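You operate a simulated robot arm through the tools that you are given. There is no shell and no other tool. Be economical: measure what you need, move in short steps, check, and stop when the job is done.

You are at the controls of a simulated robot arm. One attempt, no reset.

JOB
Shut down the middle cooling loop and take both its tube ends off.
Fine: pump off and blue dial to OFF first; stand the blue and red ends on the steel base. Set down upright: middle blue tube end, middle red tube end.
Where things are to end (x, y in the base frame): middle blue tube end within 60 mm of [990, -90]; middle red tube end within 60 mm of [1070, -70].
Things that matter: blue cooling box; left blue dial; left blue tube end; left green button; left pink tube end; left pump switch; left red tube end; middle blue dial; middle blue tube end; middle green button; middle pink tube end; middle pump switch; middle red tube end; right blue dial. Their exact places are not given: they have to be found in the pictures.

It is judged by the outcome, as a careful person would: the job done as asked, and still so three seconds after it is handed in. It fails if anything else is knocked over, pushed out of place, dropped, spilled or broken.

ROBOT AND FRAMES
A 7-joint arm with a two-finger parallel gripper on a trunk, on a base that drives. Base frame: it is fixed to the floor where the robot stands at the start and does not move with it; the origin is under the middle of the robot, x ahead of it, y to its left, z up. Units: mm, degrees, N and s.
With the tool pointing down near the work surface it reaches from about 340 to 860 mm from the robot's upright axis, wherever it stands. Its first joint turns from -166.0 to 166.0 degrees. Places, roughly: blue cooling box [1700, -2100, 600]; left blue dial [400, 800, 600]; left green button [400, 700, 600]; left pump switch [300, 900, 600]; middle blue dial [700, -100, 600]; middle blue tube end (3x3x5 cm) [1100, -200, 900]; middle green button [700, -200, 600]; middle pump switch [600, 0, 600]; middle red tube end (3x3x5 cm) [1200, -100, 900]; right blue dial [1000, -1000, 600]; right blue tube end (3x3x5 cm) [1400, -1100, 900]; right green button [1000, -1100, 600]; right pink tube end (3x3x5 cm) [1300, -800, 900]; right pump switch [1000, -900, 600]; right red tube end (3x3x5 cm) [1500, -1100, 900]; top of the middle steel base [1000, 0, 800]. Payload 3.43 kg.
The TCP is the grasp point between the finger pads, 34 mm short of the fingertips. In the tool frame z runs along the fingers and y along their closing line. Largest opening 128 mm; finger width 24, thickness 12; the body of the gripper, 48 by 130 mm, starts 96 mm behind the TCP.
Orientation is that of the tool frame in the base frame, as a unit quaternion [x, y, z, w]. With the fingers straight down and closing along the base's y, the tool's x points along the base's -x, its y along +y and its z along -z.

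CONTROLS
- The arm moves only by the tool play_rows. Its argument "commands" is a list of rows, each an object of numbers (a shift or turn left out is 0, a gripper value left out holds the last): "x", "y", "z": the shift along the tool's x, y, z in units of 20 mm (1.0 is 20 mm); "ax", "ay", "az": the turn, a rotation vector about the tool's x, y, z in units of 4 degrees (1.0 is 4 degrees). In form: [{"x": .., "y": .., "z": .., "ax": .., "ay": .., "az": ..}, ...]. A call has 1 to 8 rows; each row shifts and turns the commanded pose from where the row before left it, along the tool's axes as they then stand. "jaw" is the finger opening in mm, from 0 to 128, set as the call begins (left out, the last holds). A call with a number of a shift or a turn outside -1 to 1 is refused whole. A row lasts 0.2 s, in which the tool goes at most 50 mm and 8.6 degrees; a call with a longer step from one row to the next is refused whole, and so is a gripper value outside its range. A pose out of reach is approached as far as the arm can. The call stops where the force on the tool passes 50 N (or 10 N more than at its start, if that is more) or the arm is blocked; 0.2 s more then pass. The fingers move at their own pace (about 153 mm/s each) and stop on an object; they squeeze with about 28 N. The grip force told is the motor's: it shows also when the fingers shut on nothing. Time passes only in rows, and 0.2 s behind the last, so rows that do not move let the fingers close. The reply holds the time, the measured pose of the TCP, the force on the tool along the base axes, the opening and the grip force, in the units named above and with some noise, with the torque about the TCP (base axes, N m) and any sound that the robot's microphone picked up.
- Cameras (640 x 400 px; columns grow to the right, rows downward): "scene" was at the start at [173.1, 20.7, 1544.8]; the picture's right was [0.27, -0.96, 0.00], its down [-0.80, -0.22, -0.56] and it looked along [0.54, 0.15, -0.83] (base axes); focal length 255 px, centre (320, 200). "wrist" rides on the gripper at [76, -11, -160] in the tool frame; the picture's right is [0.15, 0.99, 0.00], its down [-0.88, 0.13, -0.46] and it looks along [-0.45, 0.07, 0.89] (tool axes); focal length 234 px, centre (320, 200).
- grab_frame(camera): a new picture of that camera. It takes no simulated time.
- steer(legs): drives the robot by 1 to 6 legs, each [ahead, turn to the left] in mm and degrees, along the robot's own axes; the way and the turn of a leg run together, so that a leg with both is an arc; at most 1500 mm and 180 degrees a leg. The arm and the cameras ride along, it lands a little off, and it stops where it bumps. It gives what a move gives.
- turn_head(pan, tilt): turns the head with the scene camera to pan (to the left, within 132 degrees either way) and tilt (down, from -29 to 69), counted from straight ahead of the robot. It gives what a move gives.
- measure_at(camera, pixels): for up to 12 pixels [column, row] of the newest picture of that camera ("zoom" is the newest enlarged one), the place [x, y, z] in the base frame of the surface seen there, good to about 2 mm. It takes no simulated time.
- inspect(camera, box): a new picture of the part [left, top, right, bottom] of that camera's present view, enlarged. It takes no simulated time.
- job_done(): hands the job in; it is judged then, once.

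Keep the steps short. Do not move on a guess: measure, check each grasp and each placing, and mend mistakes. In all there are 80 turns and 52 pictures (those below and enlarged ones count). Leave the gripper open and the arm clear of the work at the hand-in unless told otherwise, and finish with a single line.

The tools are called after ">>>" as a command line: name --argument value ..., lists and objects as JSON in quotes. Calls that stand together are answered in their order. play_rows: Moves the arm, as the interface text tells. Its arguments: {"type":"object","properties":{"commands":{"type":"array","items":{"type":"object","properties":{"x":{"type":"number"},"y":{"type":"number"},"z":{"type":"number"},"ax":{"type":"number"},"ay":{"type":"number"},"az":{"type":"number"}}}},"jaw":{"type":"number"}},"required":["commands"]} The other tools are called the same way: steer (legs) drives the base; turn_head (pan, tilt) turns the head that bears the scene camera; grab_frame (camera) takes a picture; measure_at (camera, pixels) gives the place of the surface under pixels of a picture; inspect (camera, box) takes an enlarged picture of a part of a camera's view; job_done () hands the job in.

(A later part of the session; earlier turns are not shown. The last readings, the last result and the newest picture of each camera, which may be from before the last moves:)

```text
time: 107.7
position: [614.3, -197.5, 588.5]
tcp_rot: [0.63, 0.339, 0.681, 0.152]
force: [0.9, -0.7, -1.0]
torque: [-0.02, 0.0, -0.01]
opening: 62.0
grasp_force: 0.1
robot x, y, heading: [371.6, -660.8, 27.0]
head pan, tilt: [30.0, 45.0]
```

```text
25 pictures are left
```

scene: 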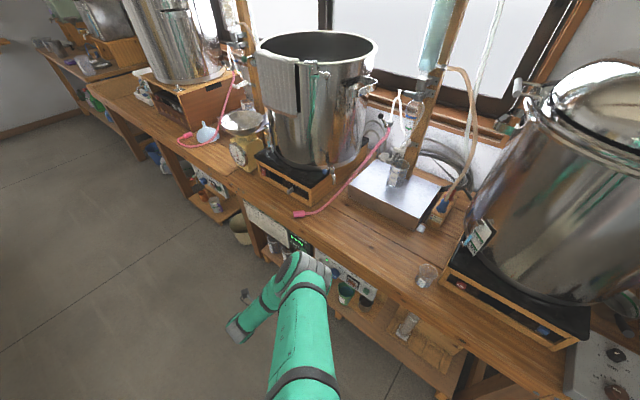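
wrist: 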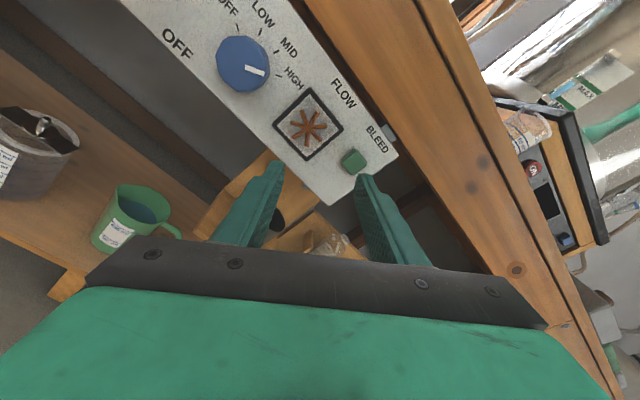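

The base is now well placed. I shift the tool left to the dial axis (108 mm) with a small yaw.

>>> play_rows --commands '[{"x": 0.75, "y": -0.81, "ax": 0.11, "ay": 0.1}, {"x": 0.75, "y": -0.81, "ax": 0.11, "ay": 0.1}, {"x": 0.75, "y": -0.81, "ax": 0.11, "ay": 0.1}, {"x": 0.75, "y": -0.81, "ax": 0.11, "ay": 0.1}, {"x": 0.75, "y": -0.81, "ax": 0.11, "ay": 0.1}, {}]'

```text
time: 109.1
position: [581.5, -90.2, 591.8]
tcp_rot: [0.622, 0.355, 0.686, 0.133]
force: [0.9, -0.3, -0.3]
torque: [0.02, 0.04, -0.03]
opening: 62.1
grasp_force: 0.2
robot x, y, heading: [368.4, -659.5, 26.9]
head pan, tilt: [30.0, 45.0]
```

>>> play_rows --commands '[{"z": 0.8, "x": -0.1, "y": 0.11}, {"z": 0.8}, {"z": 0.8}, {"z": 0.6}, {}]'

>>> grab_frame --camera "wrist"

```text
time: 110.3
position: [641.3, -73.0, 592.1]
tcp_rot: [0.622, 0.354, 0.686, 0.133]
force: [0.9, -0.7, -0.4]
torque: [-0.02, -0.01, -0.03]
opening: 62.1
grasp_force: 0.1
robot x, y, heading: [371.1, -658.3, 26.8]
head pan, tilt: [30.0, 45.0]
```

```text
24 pictures are left
```

wrist: 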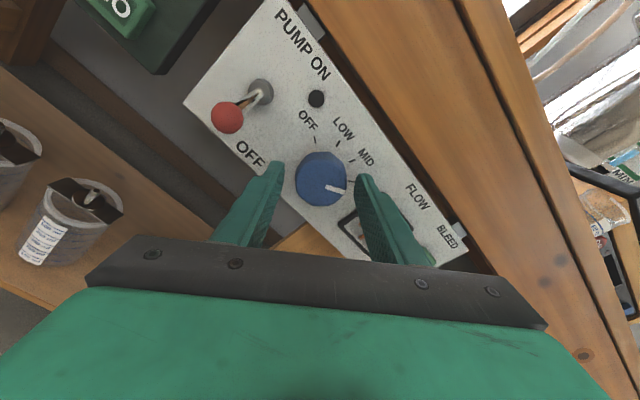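

Reached with the knob between the fingers. Close and turn counter-clockwise (−az) 32°, then 28° more.

>>> play_rows --commands '[{}, {}, {}]' --jaw 0

>>> play_rows --commands '[{"az": -1}, {"az": -1}, {"az": -1}, {"az": -1}, {"az": -1}, {"az": -1}, {"az": -1}, {"az": -1}]'

>>> play_rows --commands '[{"az": -1}, {"az": -1}, {"az": -1}, {"az": -1}, {"az": -1}, {"az": -1}, {"az": -1}, {"az": -1}]'

>>> grab_frame --camera "wrist"

```text
time: 111.1
position: [639.8, -74.4, 592.5]
tcp_rot: [0.621, 0.353, 0.687, 0.134]
force: [-0.1, -10.9, 11.3]
torque: [0.23, -0.59, -0.55]
opening: 42.6
grasp_force: 45.4
robot x, y, heading: [370.9, -657.3, 26.4]
head pan, tilt: [30.0, 45.0]
```

```text
time: 112.9
position: [640.3, -73.3, 593.7]
tcp_rot: [0.499, 0.512, 0.623, 0.317]
force: [8.3, -8.1, 20.1]
torque: [0.09, -0.35, -1.16]
opening: 42.6
grasp_force: 44.3
robot x, y, heading: [369.0, -658.2, 26.8]
head pan, tilt: [30.0, 45.0]
```

```text
time: 114.7
position: [640.1, -72.8, 592.5]
tcp_rot: [0.338, 0.628, 0.513, 0.478]
force: [-0.6, -1.4, 33.5]
torque: [0.4, -1.16, -0.9]
opening: 42.8
grasp_force: 45.3
robot x, y, heading: [365.6, -654.0, 26.6]
head pan, tilt: [30.0, 45.0]
```

```text
23 pictures are left
```

wrist: 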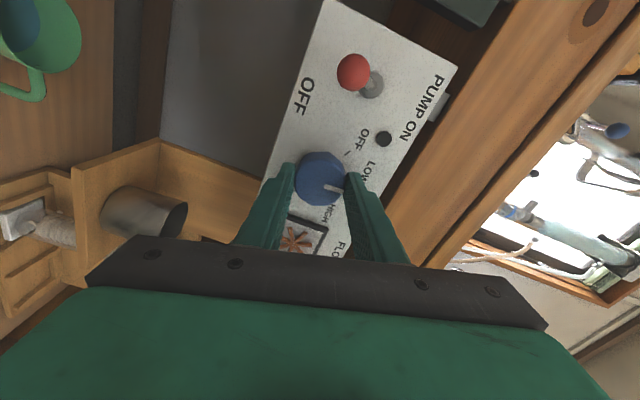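

The dial turned with the grip (64° so far, pointing between MID and LOW). Continue.

>>> play_rows --commands '[{"az": -1}, {"az": -1}, {"az": -1}, {"az": -1}, {"az": -1}, {"az": -1}]'

>>> inspect --camera "wrist" --box '[220, 90, 420, 240]'

```text
time: 116.1
position: [640.4, -74.0, 592.6]
tcp_rot: [0.199, 0.685, 0.402, 0.573]
force: [1.2, 12.7, 30.9]
torque: [0.53, -1.6, -0.34]
opening: 42.8
grasp_force: 44.8
robot x, y, heading: [370.4, -656.8, 26.6]
head pan, tilt: [30.0, 45.0]
```

```text
2.67 times, centred on (320, 165) of wrist
```

zoom: 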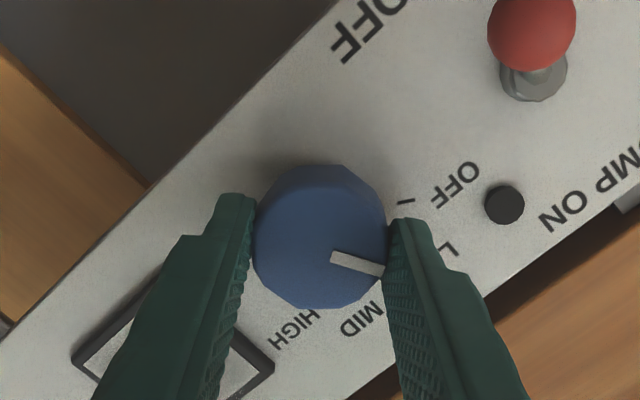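

About 30° remain to the OFF tick.

>>> play_rows --commands '[{"az": -1}, {"az": -1}, {"az": -1}, {"az": -1}, {"az": -1}, {"az": -1}, {"az": -1}, {"az": -0.8}]'

>>> inspect --camera "wrist" --box '[220, 90, 420, 240]'

```text
time: 117.9
position: [640.9, -73.6, 592.3]
tcp_rot: [0.007, 0.714, 0.234, 0.659]
force: [-5.3, 13.8, 28.9]
torque: [0.98, -1.25, 0.39]
opening: 42.5
grasp_force: 45.0
robot x, y, heading: [371.2, -659.6, 26.8]
head pan, tilt: [30.0, 45.0]
```

```text
2.67 times, centred on (320, 165) of wrist
```

zoom: 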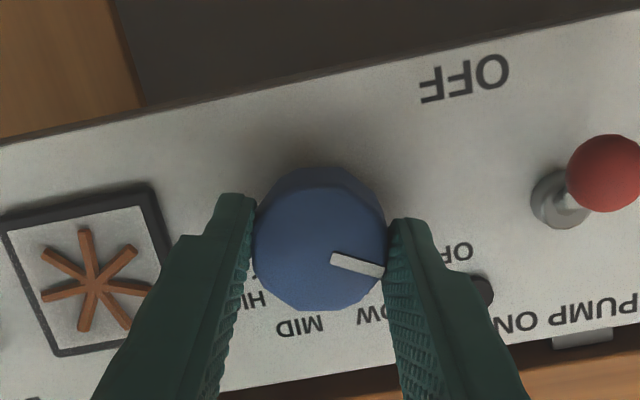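

Release to see the pointer against the OFF tick, backing off 60 mm.

>>> play_rows --commands '[{}, {"z": -0.7}, {"z": -0.8}, {"z": -0.8}, {"z": -0.8}]' --jaw 70

>>> inspect --camera "wrist" --box '[220, 80, 420, 230]'

```text
time: 119.1
position: [580.6, -93.8, 591.3]
tcp_rot: [0.009, 0.715, 0.233, 0.659]
force: [-0.5, 0.2, 0.4]
torque: [0.02, 0.0, 0.01]
opening: 69.9
grasp_force: 0.1
robot x, y, heading: [369.2, -658.3, 27.1]
head pan, tilt: [30.0, 45.0]
```

```text
2.67 times, centred on (320, 155) of wrist
```

zoom: 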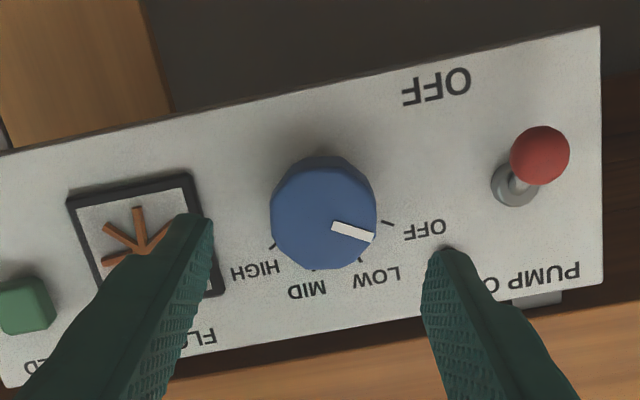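

Dial pointer is parallel to the OFF tick. Now withdraw, raise and return the tool to pointing down.

>>> play_rows --commands '[{"z": -1}, {"z": -1}, {"z": -1}, {"z": -1}, {"z": -1}, {"z": -1, "x": -1}, {"x": -1}, {"x": -1}]'

>>> play_rows --commands '[{"x": -1}, {"x": -1}, {"x": -1}, {"x": -1}, {"x": -1}, {"x": -1}, {"x": -1}, {"x": -1}]'

>>> play_rows --commands '[{"x": -1, "ay": 1}, {"x": -1, "ay": 1}, {"x": -1, "ay": 1}, {"x": -1, "ay": 1}, {"x": -0.8, "z": -0.3, "ay": 1}, {"x": -0.8, "z": -0.5, "ay": 1}, {"x": -0.8, "z": -0.6, "ay": 1}, {"x": -0.8, "z": -0.6, "ay": 1}]'

>>> play_rows --commands '[{"x": -0.5, "z": -1, "ay": 1}, {"x": -0.5, "z": -1, "ay": 1}, {"x": -0.5, "z": -1, "ay": 1}, {"x": -0.5, "z": -1, "ay": 1}, {"z": -1, "ay": 1}, {"z": -1, "ay": 1}, {"z": -1, "ay": 1}, {"ay": 1}]'

```text
time: 120.9
position: [472.5, -141.3, 639.2]
tcp_rot: [0.008, 0.716, 0.233, 0.658]
force: [0.3, -0.4, -0.2]
torque: [-0.01, 0.0, -0.01]
opening: 69.7
grasp_force: 0.1
out of reach, approached as far as the arm can: row 8
robot x, y, heading: [368.1, -654.7, 27.0]
head pan, tilt: [30.0, 45.0]
```

```text
time: 122.7
position: [481.8, -86.1, 705.1]
tcp_rot: [0.011, 0.717, 0.231, 0.657]
force: [0.4, -0.4, -0.6]
torque: [-0.02, 0.02, 0.0]
opening: 69.9
grasp_force: 0.0
out of reach, approached as far as the arm can: row 1, 2, 3, 4, 5, 6, 7, 8
robot x, y, heading: [372.3, -654.8, 26.9]
head pan, tilt: [30.0, 45.0]
```

```text
time: 124.5
position: [496.9, -135.4, 852.3]
tcp_rot: [-0.056, 0.87, 0.225, 0.436]
force: [0.3, 0.4, 0.0]
torque: [0.0, 0.0, 0.0]
opening: 70.0
grasp_force: 0.1
robot x, y, heading: [369.0, -656.0, 27.0]
head pan, tilt: [30.0, 45.0]
```

```text
time: 126.3
position: [443.4, -202.2, 970.5]
tcp_rot: [-0.117, 0.956, 0.202, 0.179]
force: [-0.5, 0.2, -0.7]
torque: [-0.03, -0.02, -0.03]
opening: 70.0
grasp_force: 0.1
robot x, y, heading: [373.2, -660.0, 26.8]
head pan, tilt: [30.0, 45.0]
```

Level the tool to straight down while rising.

>>> play_rows --commands '[{"z": -0.9, "ax": 0.86, "ay": 0.975}, {"z": -0.9, "ax": 0.86, "ay": 0.975}, {"z": -0.9, "ax": 0.86, "ay": 0.975}, {"z": -0.9, "ax": 0.86, "ay": 0.975}, {"z": -0.9, "ax": 0.86, "ay": 0.975}, {"z": -0.9, "ax": 0.86, "ay": 0.975}, {"z": -0.9}, {"z": -0.9}]'

>>> steer --legs '[[0, 70], [512, 0], [0, -97]]'

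>>> turn_head --pan 0 --tilt 50

>>> grab_frame --camera "scene"

```text
time: 128.1
position: [424.3, -228.8, 1109.6]
tcp_rot: [-0.121, 0.993, 0.0, 0.001]
force: [0.2, 0.5, 0.0]
torque: [-0.01, 0.03, -0.01]
opening: 70.0
grasp_force: 0.0
robot x, y, heading: [370.1, -658.3, 26.7]
head pan, tilt: [30.0, 45.0]
```

```text
time: 138.9
position: [558.8, 207.1, 1109.1]
tcp_rot: [0.108, 0.994, 0.0, 0.001]
force: [-0.1, -0.1, -0.6]
torque: [0.0, 0.0, 0.01]
opening: 70.3
grasp_force: 0.0
robot x, y, heading: [322.0, -152.3, 0.5]
head pan, tilt: [30.0, 45.0]
```

```text
time: 139.9
position: [558.0, 208.0, 1109.1]
tcp_rot: [0.107, 0.994, 0.001, 0.001]
force: [-0.5, 0.1, 0.0]
torque: [-0.02, -0.02, -0.01]
opening: 69.8
grasp_force: 0.1
robot x, y, heading: [326.1, -151.3, 0.6]
head pan, tilt: [0.0, 50.0]
```

```text
19 pictures are left
```

scene: 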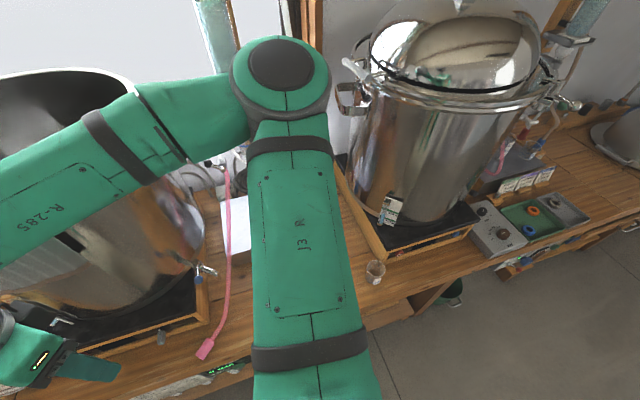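

Parked. I'll bring the gripper across, staying in front of the pots, to uncover the plugs.

>>> play_rows --commands '[{"x": -0.69, "y": -0.975}, {"x": -0.69, "y": -0.975}, {"x": -0.69, "y": -0.975}, {"x": -0.69, "y": -0.975}, {"x": -0.69, "y": -0.975}, {"x": -0.69, "y": -0.975}, {"x": -0.69, "y": -0.975}, {"x": -0.69, "y": -0.975}]'

>>> play_rows --commands '[{"x": -0.3, "y": -0.975}, {"x": -0.3, "y": -0.975}, {"x": -0.3, "y": -0.975}, {"x": -0.3, "y": -0.975}, {"x": -0.3, "y": -0.975}, {"x": -0.3, "y": -0.975}, {"x": -0.3, "y": -0.975}, {"x": -0.3, "y": -0.975}]'

>>> grab_frame --camera "scene"

>>> grab_frame --camera "wrist"

```text
time: 141.7
position: [633.7, 31.0, 1109.4]
tcp_rot: [0.107, 0.994, 0.002, 0.001]
force: [0.0, 0.4, 0.5]
torque: [-0.02, -0.01, 0.01]
opening: 69.9
grasp_force: 0.1
robot x, y, heading: [325.8, -154.5, 0.8]
head pan, tilt: [0.0, 50.0]
```

```text
time: 143.5
position: [668.7, -125.6, 1119.1]
tcp_rot: [0.107, 0.994, 0.0, 0.001]
force: [0.1, -0.5, 0.5]
torque: [-0.02, 0.03, 0.02]
opening: 70.0
grasp_force: 0.0
out of reach, approached as far as the arm can: row 3, 4, 5, 6, 7
robot x, y, heading: [321.8, -157.5, 0.3]
head pan, tilt: [0.0, 50.0]
```

```text
18 pictures are left
```

scene: 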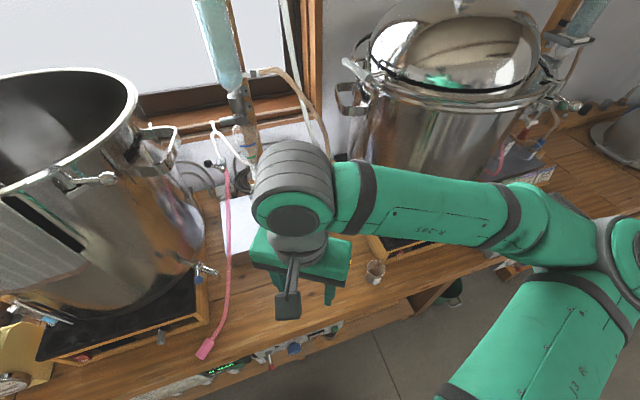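

```text
17 pictures are left
```

wrist: 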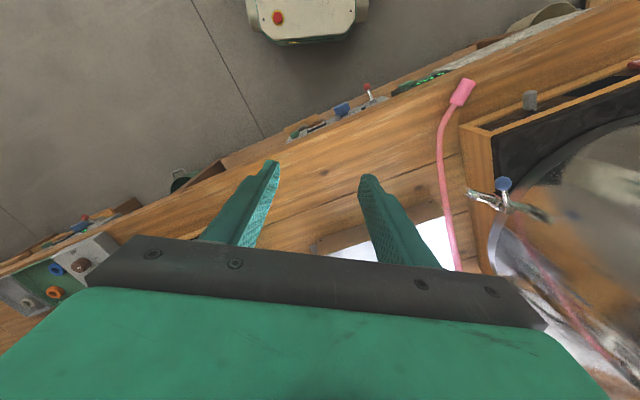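

Arm is back in the elbow-right posture. The hoses rise from the plugs, so I'll approach with the tool tilted. Tilt forward 32°, and look with the wrist camera.

>>> play_rows --commands '[{"az": -1}, {"az": -1}, {"az": -1, "x": -0.5}, {"x": -1}, {"x": -1}, {"x": -1}, {"x": -1, "ay": -1}, {"x": -1, "ay": -1}]'

>>> play_rows --commands '[{"x": -0.5, "ay": -1}, {"x": -0.5, "ay": -1}, {"ay": -1}, {"ay": -1}, {"ay": -1}, {"ay": -1}, {"ay": -1}, {"ay": -1}]'

>>> grab_frame --camera "wrist"

```text
time: 145.3
position: [779.0, -125.7, 1121.2]
tcp_rot: [0.002, 0.997, 0.0, 0.071]
force: [-0.4, 0.2, 0.9]
torque: [-0.04, -0.03, -0.05]
opening: 69.8
grasp_force: 0.2
robot x, y, heading: [323.9, -155.9, 0.2]
head pan, tilt: [0.0, 50.0]
```

```text
time: 147.1
position: [845.0, -120.4, 1138.9]
tcp_rot: [0.003, 0.939, 0.0, 0.343]
force: [-0.3, 0.3, 0.5]
torque: [0.01, 0.01, -0.01]
opening: 70.1
grasp_force: 0.1
out of reach, approached as far as the arm can: row 6, 7, 8
robot x, y, heading: [325.2, -151.2, 0.6]
head pan, tilt: [0.0, 50.0]
```

```text
16 pictures are left
```

wrist: 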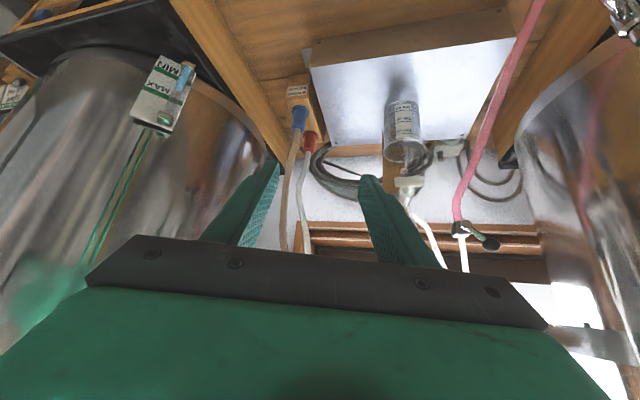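

>>> inspect --camera "wrist" --box '[250, 60, 442, 180]'

>>> measure_at --camera "zoom" --pixels '[[168, 195], [160, 235], [195, 262], [200, 295], [160, 130], [150, 75], [185, 170], [505, 120], [500, 330], [110, 60], [300, 200], [165, 170]]'

```text
3.33 times, centred on (346, 120) of wrist
```

zoom: 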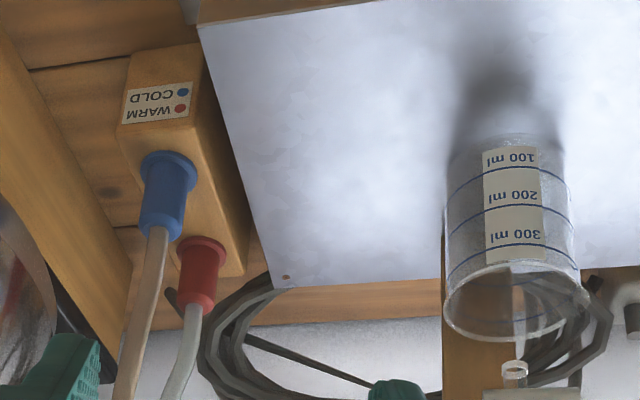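

```text
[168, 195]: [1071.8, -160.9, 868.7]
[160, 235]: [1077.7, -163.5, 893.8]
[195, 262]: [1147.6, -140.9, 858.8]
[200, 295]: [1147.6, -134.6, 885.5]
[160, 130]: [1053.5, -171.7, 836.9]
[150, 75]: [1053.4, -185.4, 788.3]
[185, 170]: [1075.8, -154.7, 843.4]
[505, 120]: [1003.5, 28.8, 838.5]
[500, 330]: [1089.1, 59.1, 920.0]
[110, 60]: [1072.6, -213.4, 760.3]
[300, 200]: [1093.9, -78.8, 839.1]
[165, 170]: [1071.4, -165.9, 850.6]
```

Blue axis ≈ (1084,-162), body z 843–893; red ≈ (1160,-137). I move along the tilted tool axis to a point ~120 mm short of the blue plug.

>>> play_rows --commands '[{"x": -0.06, "y": -0.26, "z": 0.97}, {"x": -0.06, "y": -0.26, "z": 0.97}, {"x": -0.06, "y": -0.26, "z": 0.97}, {"x": -0.06, "y": -0.26, "z": 0.97}, {"x": -0.06, "y": -0.26, "z": 0.97}, {"x": -0.06, "y": -0.26, "z": 0.97}, {"x": -0.06, "y": -0.26, "z": 0.97}, {"x": -0.06, "y": -0.26, "z": 0.97}]'

>>> play_rows --commands '[{"x": -0.06, "z": 0.97}, {"x": -0.06, "z": 0.97}, {"x": -0.06, "z": 0.97}, {"x": -0.06, "z": 0.97}]'

>>> grab_frame --camera "wrist"

```text
time: 148.9
position: [951.3, -163.8, 1028.8]
tcp_rot: [0.003, 0.939, 0.0, 0.343]
force: [0.0, 0.3, -0.1]
torque: [-0.02, 0.02, -0.01]
opening: 69.8
grasp_force: 0.1
robot x, y, heading: [318.1, -151.7, 0.6]
head pan, tilt: [0.0, 50.0]
```

```text
time: 149.9
position: [1004.8, -162.2, 972.0]
tcp_rot: [0.003, 0.939, 0.0, 0.343]
force: [-0.7, 0.8, -0.7]
torque: [0.05, -0.02, -0.01]
opening: 70.1
grasp_force: 0.1
robot x, y, heading: [321.6, -153.9, 0.4]
head pan, tilt: [0.0, 50.0]
```

```text
14 pictures are left
```

wrist: 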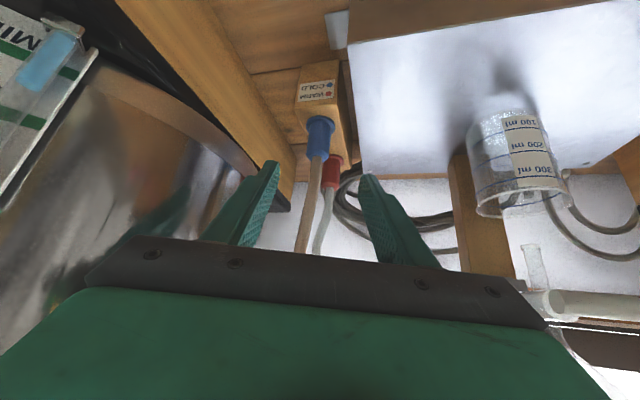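

>>> measure_at --camera "wrist" --pixels '[[318, 130], [312, 150], [331, 165], [270, 150], [284, 185], [230, 160], [150, 110], [290, 160], [200, 190], [322, 118], [95, 60], [330, 180]]'

```text
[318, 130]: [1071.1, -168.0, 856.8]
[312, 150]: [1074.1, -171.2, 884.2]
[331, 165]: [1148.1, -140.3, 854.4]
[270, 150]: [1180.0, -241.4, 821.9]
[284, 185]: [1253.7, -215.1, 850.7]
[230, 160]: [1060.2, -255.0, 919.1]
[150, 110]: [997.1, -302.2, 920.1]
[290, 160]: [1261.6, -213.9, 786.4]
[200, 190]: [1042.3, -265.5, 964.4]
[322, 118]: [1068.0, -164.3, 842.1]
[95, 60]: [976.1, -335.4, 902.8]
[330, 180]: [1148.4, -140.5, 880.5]
```

Pot wall clearance is fine. Advance 123 mm along the tool, shifting 3 mm right.

>>> play_rows --commands '[{"z": 0.95, "y": -0.15}, {"z": 0.95}, {"z": 0.95}, {"z": 0.95}, {"z": 0.95}, {"z": 0.8}, {"z": 0.6}, {}]' --jaw 60

>>> grab_frame --camera "wrist"

```text
time: 151.7
position: [1084.6, -165.9, 875.9]
tcp_rot: [0.004, 0.939, -0.002, 0.343]
force: [0.4, -1.1, -1.0]
torque: [0.03, -0.02, 0.01]
opening: 60.0
grasp_force: 0.0
robot x, y, heading: [320.8, -156.7, 0.5]
head pan, tilt: [0.0, 50.0]
```

```text
13 pictures are left
```

wrist: 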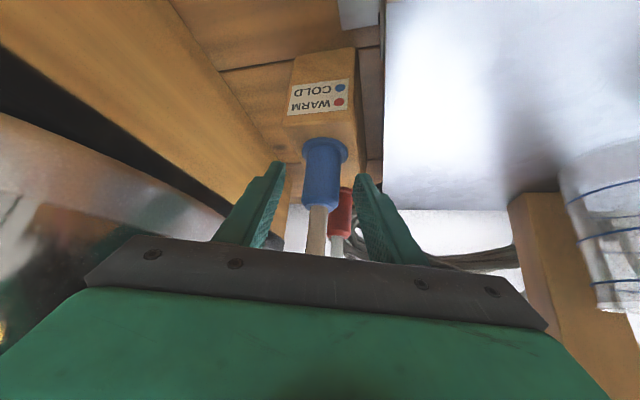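

The blue plug is centred between the pads. Close.

>>> play_rows --commands '[{}, {}, {}]' --jaw 0

>>> play_rows --commands '[{"x": -0.32, "z": -0.38}, {"x": -0.32, "z": -0.38}, {"x": -0.64, "z": -0.76}, {"x": -0.64, "z": -0.76}, {"x": -0.64, "z": -0.76}]'

>>> grab_frame --camera "wrist"

```text
time: 152.5
position: [1084.8, -165.1, 877.5]
tcp_rot: [0.003, 0.939, -0.001, 0.343]
force: [0.2, 0.8, 0.3]
torque: [0.0, 0.01, -0.01]
opening: 27.8
grasp_force: 27.7
robot x, y, heading: [320.3, -156.7, 0.7]
head pan, tilt: [0.0, 50.0]
```

```text
time: 153.7
position: [1082.8, -166.8, 956.0]
tcp_rot: [0.003, 0.94, -0.001, 0.342]
force: [1.3, 0.1, -0.6]
torque: [0.0, -0.04, 0.0]
opening: 27.9
grasp_force: 27.9
robot x, y, heading: [320.1, -154.4, 0.5]
head pan, tilt: [0.0, 50.0]
```

```text
12 pictures are left
```

wrist: 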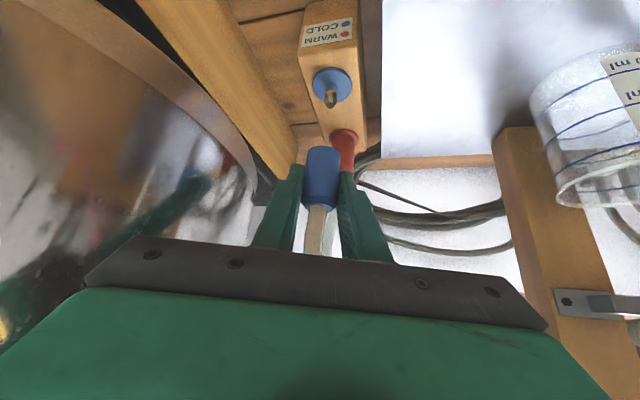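

Blue is off its barb and held. I measure the steel plate's edges and the beaker to choose the spots.

>>> measure_at --camera "wrist" --pixels '[[388, 8], [388, 70], [388, 140], [480, 145], [575, 150], [545, 150], [470, 60], [335, 150], [331, 100], [322, 190], [335, 80], [318, 215]]'

```text
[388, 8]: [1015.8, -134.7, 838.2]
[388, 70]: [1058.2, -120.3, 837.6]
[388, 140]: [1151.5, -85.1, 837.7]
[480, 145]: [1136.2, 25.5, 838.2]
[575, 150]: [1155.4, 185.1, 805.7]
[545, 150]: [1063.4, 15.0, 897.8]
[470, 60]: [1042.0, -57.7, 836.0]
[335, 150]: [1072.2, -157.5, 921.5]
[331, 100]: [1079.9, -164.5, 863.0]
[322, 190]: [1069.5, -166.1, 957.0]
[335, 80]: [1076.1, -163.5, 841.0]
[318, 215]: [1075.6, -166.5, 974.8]
```

Blue's bottom is 34 mm below the TCP; steel top is z 838. I'll carry it to (998,-118) and lower.

>>> play_rows --commands '[{"x": 0.65, "y": 0.5, "z": -0.547}, {"x": 0.65, "y": 0.5, "z": -0.547}, {"x": 0.65, "y": 0.49, "z": -0.547}, {"x": 0.65, "y": 0.48, "z": -0.547}, {"x": 0.65, "y": 0.48, "z": -0.547}, {}]'

>>> play_rows --commands '[{"x": 0.64, "z": 0.765}, {"x": 0.64, "z": 0.765}, {"x": 0.64, "z": 0.765}, {"x": 0.32, "z": 0.38}, {}]'

>>> grab_frame --camera "wrist"

```text
time: 155.1
position: [997.8, -116.2, 955.1]
tcp_rot: [0.002, 0.939, 0.0, 0.343]
force: [0.1, -0.5, -0.9]
torque: [0.01, 0.01, -0.01]
opening: 27.9
grasp_force: 28.3
robot x, y, heading: [325.1, -154.8, 0.9]
head pan, tilt: [0.0, 50.0]
```

```text
time: 156.3
position: [998.0, -114.9, 885.4]
tcp_rot: [0.003, 0.939, 0.0, 0.343]
force: [0.2, 0.2, -0.4]
torque: [0.0, 0.0, 0.01]
opening: 28.1
grasp_force: 27.8
robot x, y, heading: [321.3, -149.6, 0.5]
head pan, tilt: [0.0, 50.0]
```

```text
11 pictures are left
```

wrist: 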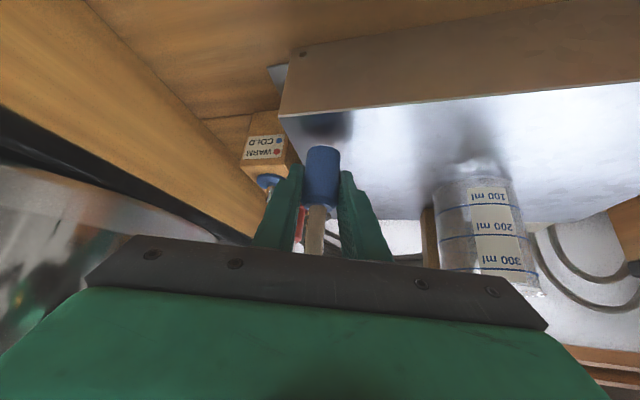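

>>> measure_at --camera "wrist" --pixels '[[300, 118], [330, 114], [360, 112], [285, 122], [290, 140], [322, 150]]'

>>> play_rows --commands '[{"x": 0.16, "z": 0.19}, {"x": 0.16, "z": 0.19}, {"x": 0.08, "z": 0.1}, {"x": 0.06, "z": 0.08}, {}]'

```text
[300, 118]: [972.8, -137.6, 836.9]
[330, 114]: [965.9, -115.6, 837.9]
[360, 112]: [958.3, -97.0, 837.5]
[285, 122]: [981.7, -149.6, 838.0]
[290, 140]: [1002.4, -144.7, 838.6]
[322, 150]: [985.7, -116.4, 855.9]
```

```text
time: 157.5
position: [999.8, -116.5, 872.9]
tcp_rot: [0.003, 0.939, 0.0, 0.344]
force: [-3.1, -0.9, 11.6]
torque: [-0.1, 0.17, 0.01]
opening: 27.7
grasp_force: 27.8
robot x, y, heading: [320.1, -151.1, 0.4]
head pan, tilt: [0.0, 50.0]
```

It touches down (12 N). Release and withdraw along the tool axis.

>>> play_rows --commands '[{}, {}, {"z": -0.5}, {"z": -0.9}, {"z": -0.95}, {"z": -0.95}, {"z": -0.95}, {"z": -0.95}]' --jaw 56

>>> grab_frame --camera "wrist"

```text
time: 159.3
position: [933.2, -116.6, 951.2]
tcp_rot: [0.002, 0.939, 0.0, 0.343]
force: [0.5, -0.5, 0.2]
torque: [0.0, 0.02, 0.0]
opening: 56.3
grasp_force: 0.1
robot x, y, heading: [322.3, -151.0, 0.7]
head pan, tilt: [0.0, 50.0]
```

```text
10 pictures are left
```

wrist: 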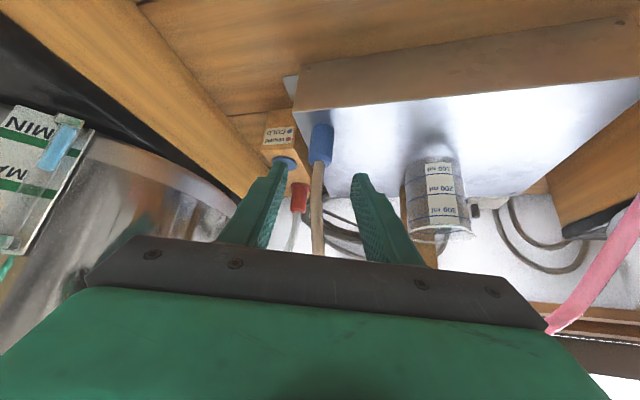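

Blue stands upright. Measure its hose's course, the red plug, and clearances before going for red.

>>> measure_at --camera "wrist" --pixels '[[319, 135], [317, 170], [318, 200], [319, 225], [320, 250], [299, 195], [300, 207], [293, 225], [292, 245], [321, 150]]'

>>> turn_head --pan 0 --tilt 35

>>> grab_frame --camera "scene"

```text
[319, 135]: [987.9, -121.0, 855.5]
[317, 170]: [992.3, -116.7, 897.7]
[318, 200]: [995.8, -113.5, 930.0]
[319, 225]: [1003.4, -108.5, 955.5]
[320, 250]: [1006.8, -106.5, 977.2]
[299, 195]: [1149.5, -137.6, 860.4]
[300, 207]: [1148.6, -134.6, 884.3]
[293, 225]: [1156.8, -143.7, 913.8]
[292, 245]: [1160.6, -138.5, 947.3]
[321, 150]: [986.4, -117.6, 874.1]
```

```text
time: 160.1
position: [934.6, -116.3, 950.5]
tcp_rot: [0.003, 0.939, 0.0, 0.343]
force: [0.1, 0.5, 0.1]
torque: [0.0, -0.01, 0.01]
opening: 56.1
grasp_force: 0.0
robot x, y, heading: [322.9, -152.7, 0.7]
head pan, tilt: [0.0, 35.0]
```

```text
9 pictures are left
```

scene: 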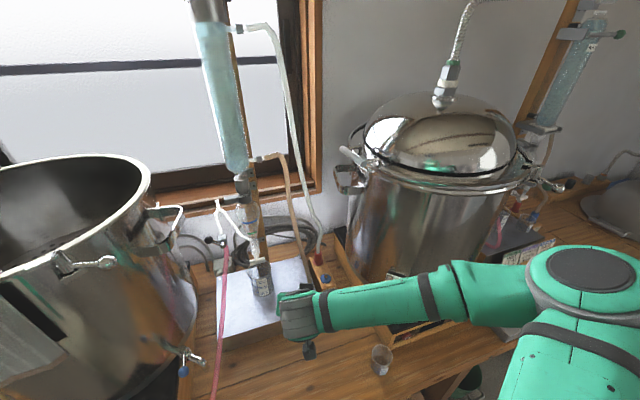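

Blue's hose leans forward as it rises. I'll pass right of it: yaw +16°, shift right and up, keeping clear of the right-hand pot.

>>> play_rows --commands '[{"x": -0.4, "y": -1, "z": -0.48, "ax": -0.644, "az": -0.765}, {"x": -0.4, "y": -1, "z": -0.48, "ax": -0.644, "az": -0.765}, {"x": -0.4, "y": -1, "z": -0.48, "ax": -0.644, "az": -0.765}, {"x": -0.4, "y": -1, "z": -0.48, "ax": -0.644, "az": -0.765}, {}]'

```text
time: 161.3
position: [941.2, -196.4, 1002.1]
tcp_rot: [-0.129, 0.93, 0.047, 0.34]
force: [0.0, -0.4, 0.4]
torque: [-0.01, 0.0, 0.0]
opening: 56.2
grasp_force: 0.1
robot x, y, heading: [321.8, -155.6, 0.8]
head pan, tilt: [0.0, 35.0]
```

>>> play_rows --commands '[{"x": -0.67, "y": -0.02, "z": 0.864}, {"x": -0.67, "y": -0.02, "z": 0.864}, {"x": -0.67, "y": -0.02, "z": 0.864}, {"x": -0.67, "y": -0.02, "z": 0.864}, {"x": -0.67, "y": -0.02, "z": 0.864}, {"x": -0.67, "y": -0.02, "z": 0.864}, {"x": -0.67, "y": -0.02, "z": 0.864}]'

>>> grab_frame --camera "wrist"

```text
time: 162.9
position: [1085.4, -158.2, 968.9]
tcp_rot: [-0.127, 0.931, 0.048, 0.339]
force: [-0.6, 0.1, 0.1]
torque: [0.03, 0.03, 0.0]
opening: 56.2
grasp_force: 0.1
robot x, y, heading: [319.9, -154.7, 0.6]
head pan, tilt: [0.0, 35.0]
```

```text
8 pictures are left
```

wrist: 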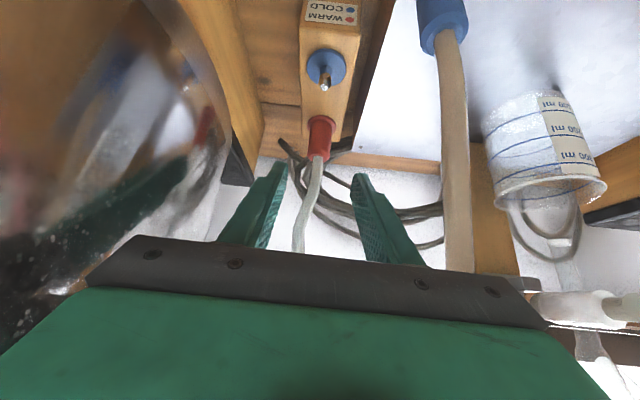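

>>> measure_at --camera "wrist" --pixels '[[452, 100], [455, 150], [457, 200], [459, 235], [460, 265], [319, 130], [316, 150], [309, 185], [205, 100], [250, 170], [319, 145], [430, 20]]'

```text
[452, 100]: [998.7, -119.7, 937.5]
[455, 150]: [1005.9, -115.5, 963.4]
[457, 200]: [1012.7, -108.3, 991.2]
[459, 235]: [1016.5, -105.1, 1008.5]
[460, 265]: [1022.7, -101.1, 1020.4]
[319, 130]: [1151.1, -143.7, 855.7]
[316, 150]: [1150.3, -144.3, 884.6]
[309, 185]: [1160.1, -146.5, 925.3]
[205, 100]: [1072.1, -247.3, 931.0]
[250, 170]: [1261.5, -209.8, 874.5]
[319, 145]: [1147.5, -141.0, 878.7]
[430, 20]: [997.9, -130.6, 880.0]
```

Clearances to the blue hose are adequate. Advance 120 mm onto red.

>>> play_rows --commands '[{"y": -0.19, "x": -0.1, "z": 0.95}, {"z": 0.95}, {"z": 0.95}, {"z": 0.95}, {"z": 0.95}, {"z": 0.8}, {"z": 0.49}, {}]'

>>> grab_frame --camera "wrist"

```text
time: 164.7
position: [1163.8, -140.3, 877.6]
tcp_rot: [-0.129, 0.93, 0.048, 0.341]
force: [-1.2, 0.9, 0.7]
torque: [-0.01, 0.01, 0.02]
opening: 56.1
grasp_force: 0.1
robot x, y, heading: [321.2, -156.8, 0.6]
head pan, tilt: [0.0, 35.0]
```

```text
7 pictures are left
```

wrist: 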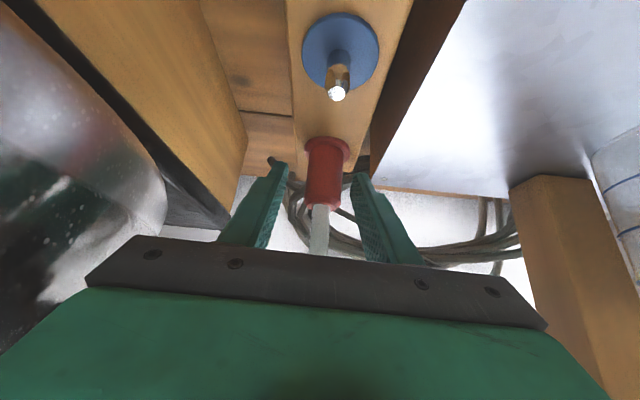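

Red is centred, but placing it from this side would run the wrist into the blue hose, which leans across. I'll first leave red seated, back out the way I came, and move blue a bit further left within its tolerance.

>>> play_rows --commands '[{"z": -0.9}, {"z": -0.9}, {"z": -0.9}, {"z": -0.9}, {"z": -0.9}, {"z": -0.9}, {"z": -0.64, "y": 0.19, "x": 0.1}]'

>>> play_rows --commands '[{"x": 0.67, "y": 0.02, "z": -0.864}, {"x": 0.67, "y": 0.02, "z": -0.864}, {"x": 0.67, "y": 0.02, "z": -0.864}, {"x": 0.67, "y": 0.02, "z": -0.864}, {"x": 0.67, "y": 0.02, "z": -0.864}, {"x": 0.67, "y": 0.02, "z": -0.864}, {"x": 0.67, "y": 0.02, "z": -0.864}]'

>>> play_rows --commands '[{"x": 0.4, "y": 1, "z": 0.48, "ax": 0.644, "az": 0.765}, {"x": 0.4, "y": 1, "z": 0.48, "ax": 0.644, "az": 0.765}, {"x": 0.4, "y": 1, "z": 0.48, "ax": 0.644, "az": 0.765}, {"x": 0.4, "y": 1, "z": 0.48, "ax": 0.644, "az": 0.765}, {}]'

>>> grab_frame --camera "wrist"

```text
time: 166.3
position: [1085.4, -157.2, 970.1]
tcp_rot: [-0.128, 0.931, 0.048, 0.34]
force: [0.2, -0.8, 0.6]
torque: [0.05, -0.01, 0.03]
opening: 56.1
grasp_force: 0.1
robot x, y, heading: [321.9, -152.9, 0.6]
head pan, tilt: [0.0, 35.0]
```

```text
time: 167.9
position: [940.1, -195.7, 1001.4]
tcp_rot: [-0.129, 0.93, 0.048, 0.34]
force: [-0.5, 0.4, -0.7]
torque: [0.01, 0.03, 0.0]
opening: 56.1
grasp_force: 0.0
robot x, y, heading: [324.2, -154.2, 0.6]
head pan, tilt: [0.0, 35.0]
```

```text
time: 169.1
position: [925.6, -116.9, 951.3]
tcp_rot: [0.003, 0.939, 0.0, 0.344]
force: [-0.3, -0.3, 0.7]
torque: [0.0, -0.01, -0.03]
opening: 55.9
grasp_force: 0.1
robot x, y, heading: [322.1, -153.9, 0.8]
head pan, tilt: [0.0, 35.0]
```

```text
6 pictures are left
```

wrist: 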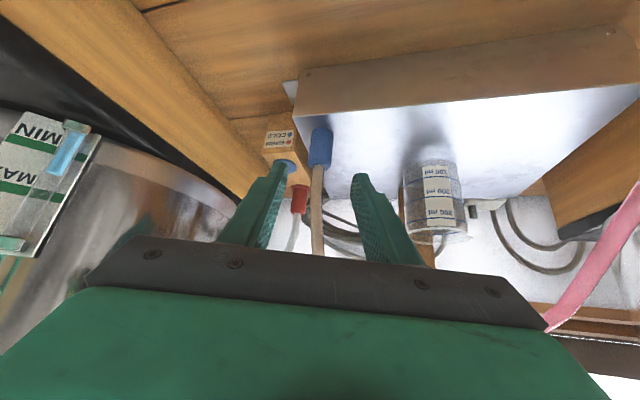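

Blue is undisturbed. Re-grasp it and lift 40 mm.

>>> play_rows --commands '[{"x": -0.06, "z": 0.888}, {"x": -0.06, "z": 0.888}, {"x": -0.06, "z": 0.888}, {"x": -0.06, "z": 0.888}, {"x": -0.06, "z": 0.888}, {"x": -0.06, "z": 0.888}, {}]'

>>> play_rows --commands '[{}, {}, {}]' --jaw 0

>>> play_rows --commands '[{"x": -0.64, "z": -0.76}, {"x": -0.64, "z": -0.76}, {}]'

```text
time: 170.7
position: [1002.4, -117.0, 875.2]
tcp_rot: [0.003, 0.939, 0.0, 0.343]
force: [0.5, 0.3, -0.3]
torque: [0.0, -0.03, -0.04]
opening: 56.0
grasp_force: 0.0
robot x, y, heading: [321.4, -152.8, 0.6]
head pan, tilt: [0.0, 35.0]
```

```text
time: 171.5
position: [1002.6, -116.2, 874.1]
tcp_rot: [0.003, 0.939, 0.0, 0.344]
force: [-0.6, 0.3, 0.7]
torque: [0.02, -0.02, -0.01]
opening: 27.8
grasp_force: 28.1
robot x, y, heading: [321.4, -153.8, 0.5]
head pan, tilt: [0.0, 35.0]
```

```text
time: 172.3
position: [1002.2, -117.1, 912.9]
tcp_rot: [0.004, 0.94, 0.0, 0.342]
force: [0.5, 0.2, -1.1]
torque: [0.03, -0.01, 0.05]
opening: 27.9
grasp_force: 27.9
robot x, y, heading: [325.6, -153.7, 0.4]
head pan, tilt: [0.0, 35.0]
```

Held. Carry to about (970,-50) and lower to contact.

>>> play_rows --commands '[{"x": 0.3, "y": 0.84, "z": -0.25}, {"x": 0.3, "y": 0.84, "z": -0.25}, {"x": 0.3, "y": 0.84, "z": -0.25}, {"x": 0.29, "y": 0.83, "z": -0.25}, {}]'

>>> play_rows --commands '[{"x": 0.48, "z": 0.57}, {"x": 0.48, "z": 0.57}, {"x": 0.16, "z": 0.19}, {"x": 0.1, "z": 0.12}, {"x": 0.06, "z": 0.08}, {}]'

```text
time: 173.5
position: [969.4, -50.3, 913.4]
tcp_rot: [0.003, 0.939, 0.0, 0.343]
force: [0.4, 0.8, -0.2]
torque: [-0.02, 0.0, 0.04]
opening: 28.0
grasp_force: 27.7
robot x, y, heading: [322.7, -152.2, 0.7]
head pan, tilt: [0.0, 35.0]
```

```text
time: 174.9
position: [970.7, -49.2, 873.5]
tcp_rot: [0.003, 0.939, 0.0, 0.343]
force: [0.5, 0.7, 0.7]
torque: [0.0, 0.0, -0.04]
opening: 27.8
grasp_force: 28.0
robot x, y, heading: [320.3, -155.8, 0.6]
head pan, tilt: [0.0, 35.0]
```

No contact yet; lower 2–3 mm more, then release and withdraw.

>>> play_rows --commands '[{"x": 0.04, "z": 0.05}, {"x": 0.04, "z": 0.05}, {}]'

>>> play_rows --commands '[{}, {}, {"z": -0.5}, {"z": -0.9}, {"z": -0.95}, {"z": -0.95}, {"z": -0.95}, {"z": -0.95}]' --jaw 56

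>>> grab_frame --camera "wrist"

```text
time: 175.7
position: [972.1, -49.7, 871.4]
tcp_rot: [0.003, 0.939, 0.0, 0.344]
force: [2.2, 5.5, 21.9]
torque: [0.03, -0.12, 0.03]
opening: 27.8
grasp_force: 28.0
robot x, y, heading: [320.9, -149.4, 0.5]
head pan, tilt: [0.0, 35.0]
```

```text
time: 177.5
position: [904.8, -50.4, 950.3]
tcp_rot: [0.004, 0.94, -0.002, 0.342]
force: [0.0, -0.6, -0.1]
torque: [0.01, -0.02, -0.03]
opening: 56.1
grasp_force: 0.0
robot x, y, heading: [320.6, -153.6, 0.4]
head pan, tilt: [0.0, 35.0]
```

```text
5 pictures are left
```

wrist: 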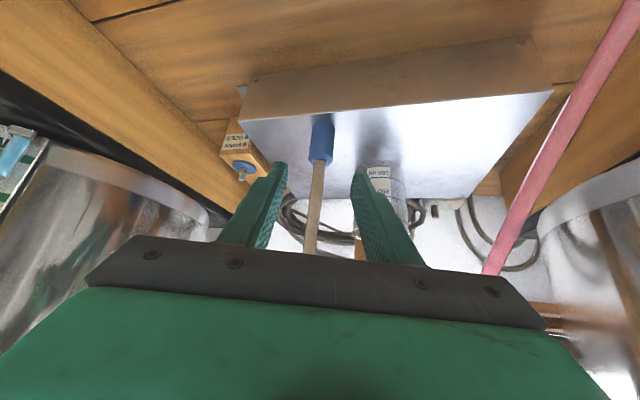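

>>> measure_at --camera "wrist" --pixels '[[322, 130], [321, 150], [317, 175], [314, 210], [311, 245]]'

>>> play_rows --commands '[{"x": -0.3, "y": -1, "z": -0.6}, {"x": -0.3, "y": -1, "z": -0.6}, {"x": -0.3, "y": -1, "z": -0.6}, {"x": -0.3, "y": -1, "z": -0.2}, {"y": -0.9, "x": -0.4, "z": 0.2}]'

>>> play_rows --commands '[{"y": -0.7, "ax": -0.644, "az": -0.765}, {"y": -0.7, "ax": -0.644, "az": -0.765}, {"y": -0.7, "ax": -0.644, "az": -0.765}, {"y": -0.3, "ax": -0.644, "az": -0.765}, {"ax": -0.644, "az": -0.765}, {"ax": -0.644, "az": -0.765}, {}]'

```text
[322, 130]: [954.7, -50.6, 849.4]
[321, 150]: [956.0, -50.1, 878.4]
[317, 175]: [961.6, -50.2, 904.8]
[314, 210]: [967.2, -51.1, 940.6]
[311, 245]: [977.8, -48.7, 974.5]
```

```text
time: 178.7
position: [905.2, -147.8, 998.1]
tcp_rot: [0.002, 0.939, -0.001, 0.343]
force: [0.4, 0.3, 0.4]
torque: [-0.05, -0.01, -0.03]
opening: 56.4
grasp_force: 0.1
robot x, y, heading: [321.1, -157.3, 0.5]
head pan, tilt: [0.0, 35.0]
```

```text
time: 180.3
position: [907.8, -195.9, 999.1]
tcp_rot: [-0.193, 0.92, 0.07, 0.335]
force: [0.0, -0.5, -0.3]
torque: [0.0, -0.03, 0.01]
opening: 56.2
grasp_force: 0.0
robot x, y, heading: [322.2, -150.9, 0.8]
head pan, tilt: [0.0, 35.0]
```

Blue stands at about (969,-50). Now return to red along the proven line (heading 16°).

>>> play_rows --commands '[{"ax": 0.644, "az": 0.765}, {"ax": 0.644, "az": 0.765}, {}]'

>>> play_rows --commands '[{"x": -0.75, "y": -0.075, "z": 0.867}, {"x": -0.75, "y": -0.075, "z": 0.867}, {"x": -0.75, "y": -0.075, "z": 0.867}, {"x": -0.75, "y": -0.075, "z": 0.867}, {"x": -0.75, "y": -0.075, "z": 0.867}, {"x": -0.75, "y": -0.075, "z": 0.867}, {"x": -0.75, "y": -0.075, "z": 0.867}, {"x": -0.75, "y": -0.075, "z": 0.867}]'

```text
time: 181.1
position: [907.8, -196.0, 998.2]
tcp_rot: [-0.128, 0.931, 0.047, 0.34]
force: [0.4, -0.6, 0.0]
torque: [-0.02, 0.03, 0.02]
opening: 55.8
grasp_force: 0.1
robot x, y, heading: [324.7, -155.8, 0.5]
head pan, tilt: [0.0, 35.0]
```

```text
time: 182.9
position: [1087.8, -158.3, 969.3]
tcp_rot: [-0.127, 0.93, 0.046, 0.341]
force: [0.3, -0.5, -0.5]
torque: [0.03, -0.02, 0.02]
opening: 56.2
grasp_force: 0.1
robot x, y, heading: [322.8, -148.1, 0.7]
head pan, tilt: [0.0, 35.0]
```

>>> play_rows --commands '[{"y": -0.17, "z": 0.95}, {"z": 0.95}, {"z": 0.95}, {"z": 0.95}, {"z": 0.95}, {"z": 0.8}, {"z": 0.45}, {}]'

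>>> play_rows --commands '[{}, {}, {}]' --jaw 0

>>> play_rows --commands '[{"x": -0.32, "z": -0.38}, {"x": -0.32, "z": -0.38}, {"x": -0.64, "z": -0.76}, {"x": -0.64, "z": -0.76}, {"x": -0.64, "z": -0.76}]'

>>> grab_frame --camera "wrist"

```text
time: 184.7
position: [1162.1, -140.5, 878.9]
tcp_rot: [-0.127, 0.931, 0.048, 0.34]
force: [-0.6, 0.0, 0.0]
torque: [-0.02, -0.01, 0.0]
opening: 56.2
grasp_force: 0.0
robot x, y, heading: [324.8, -151.1, 0.5]
head pan, tilt: [0.0, 35.0]
```

```text
time: 185.5
position: [1162.5, -140.2, 880.2]
tcp_rot: [-0.128, 0.93, 0.047, 0.34]
force: [0.5, 0.8, 1.8]
torque: [0.03, 0.03, 0.01]
opening: 26.6
grasp_force: 27.8
robot x, y, heading: [323.3, -150.0, 0.6]
head pan, tilt: [0.0, 35.0]
```

```text
time: 186.7
position: [1162.1, -140.7, 957.3]
tcp_rot: [-0.128, 0.93, 0.047, 0.341]
force: [-0.1, -0.5, -0.4]
torque: [0.0, -0.02, -0.02]
opening: 26.4
grasp_force: 28.7
robot x, y, heading: [321.5, -154.5, 0.6]
head pan, tilt: [0.0, 35.0]
```

```text
4 pictures are left
```

wrist: 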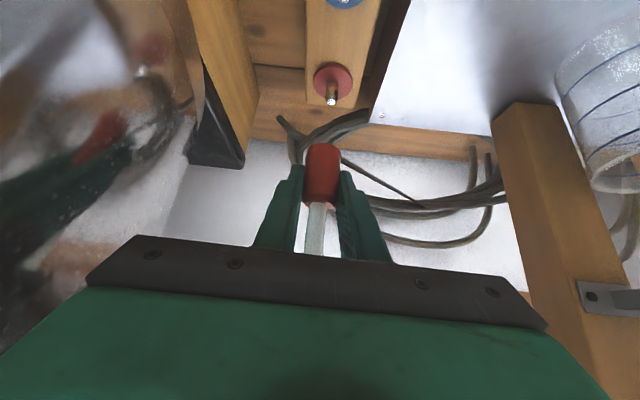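

Red is off and held. Move left-front, yaw to 34° so the hand stays right of the blue hose, and carry to (1100,-76).

>>> play_rows --commands '[{"x": 0.36, "y": 0.8, "z": -0.3}, {"x": 0.36, "y": 0.8, "z": -0.3}, {"ax": -0.58, "az": -0.69}, {"ax": -0.58, "az": -0.69}, {"ax": -0.58, "az": -0.69}, {"ax": -0.58, "az": -0.69}, {"ax": -0.58, "az": -0.69}, {}]'

>>> play_rows --commands '[{"x": 0.095, "y": 0.865, "z": -0.08}, {"x": 0.095, "y": 0.865, "z": -0.08}, {"x": 0.095, "y": 0.865, "z": -0.08}, {}]'

>>> grab_frame --camera "wrist"

```text
time: 188.5
position: [1134.6, -114.3, 957.6]
tcp_rot: [-0.272, 0.899, 0.1, 0.329]
force: [-0.1, 0.2, 0.3]
torque: [0.02, 0.0, -0.01]
opening: 26.0
grasp_force: 28.0
robot x, y, heading: [321.6, -156.9, 0.5]
head pan, tilt: [0.0, 35.0]
```

```text
time: 189.5
position: [1098.6, -75.3, 959.8]
tcp_rot: [-0.272, 0.899, 0.099, 0.329]
force: [-0.4, -0.1, 0.3]
torque: [-0.03, 0.0, 0.0]
opening: 26.3
grasp_force: 28.4
robot x, y, heading: [320.0, -151.6, 0.8]
head pan, tilt: [0.0, 35.0]
```

```text
3 pictures are left
```

wrist: 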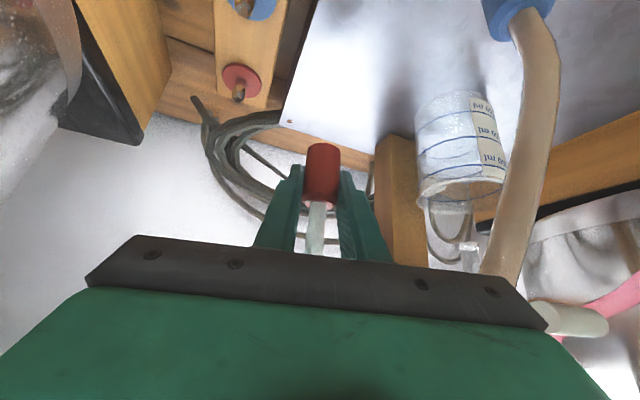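

Clear of the blue hose. Lower 74 mm, then slowly to contact.

>>> play_rows --commands '[{"x": 0.64, "z": 0.765}, {"x": 0.64, "z": 0.765}, {"x": 0.64, "z": 0.765}, {"x": 0.45, "z": 0.53}, {}]'

>>> play_rows --commands '[{"x": 0.13, "z": 0.15}, {"x": 0.1, "z": 0.12}, {"x": 0.06, "z": 0.08}, {}]'

```text
time: 190.7
position: [1100.6, -76.6, 884.1]
tcp_rot: [-0.272, 0.899, 0.099, 0.328]
force: [-0.7, -0.3, -0.3]
torque: [-0.01, -0.03, 0.0]
opening: 26.5
grasp_force: 28.1
robot x, y, heading: [319.7, -154.0, 0.6]
head pan, tilt: [0.0, 35.0]
```

```text
time: 191.7
position: [1100.7, -76.2, 875.1]
tcp_rot: [-0.273, 0.899, 0.1, 0.327]
force: [-0.3, 1.1, -1.4]
torque: [0.01, 0.01, -0.05]
opening: 26.4
grasp_force: 27.3
robot x, y, heading: [322.7, -155.9, 0.7]
head pan, tilt: [0.0, 35.0]
```

>>> play_rows --commands '[{"x": 0.04, "z": 0.05}, {"x": 0.04, "z": 0.05}, {}]'

```text
time: 192.5
position: [1101.1, -75.7, 874.6]
tcp_rot: [-0.271, 0.899, 0.099, 0.33]
force: [0.2, -5.1, 23.1]
torque: [-0.14, 0.08, 0.04]
opening: 26.5
grasp_force: 27.5
robot x, y, heading: [325.3, -154.6, 0.7]
head pan, tilt: [0.0, 35.0]
```

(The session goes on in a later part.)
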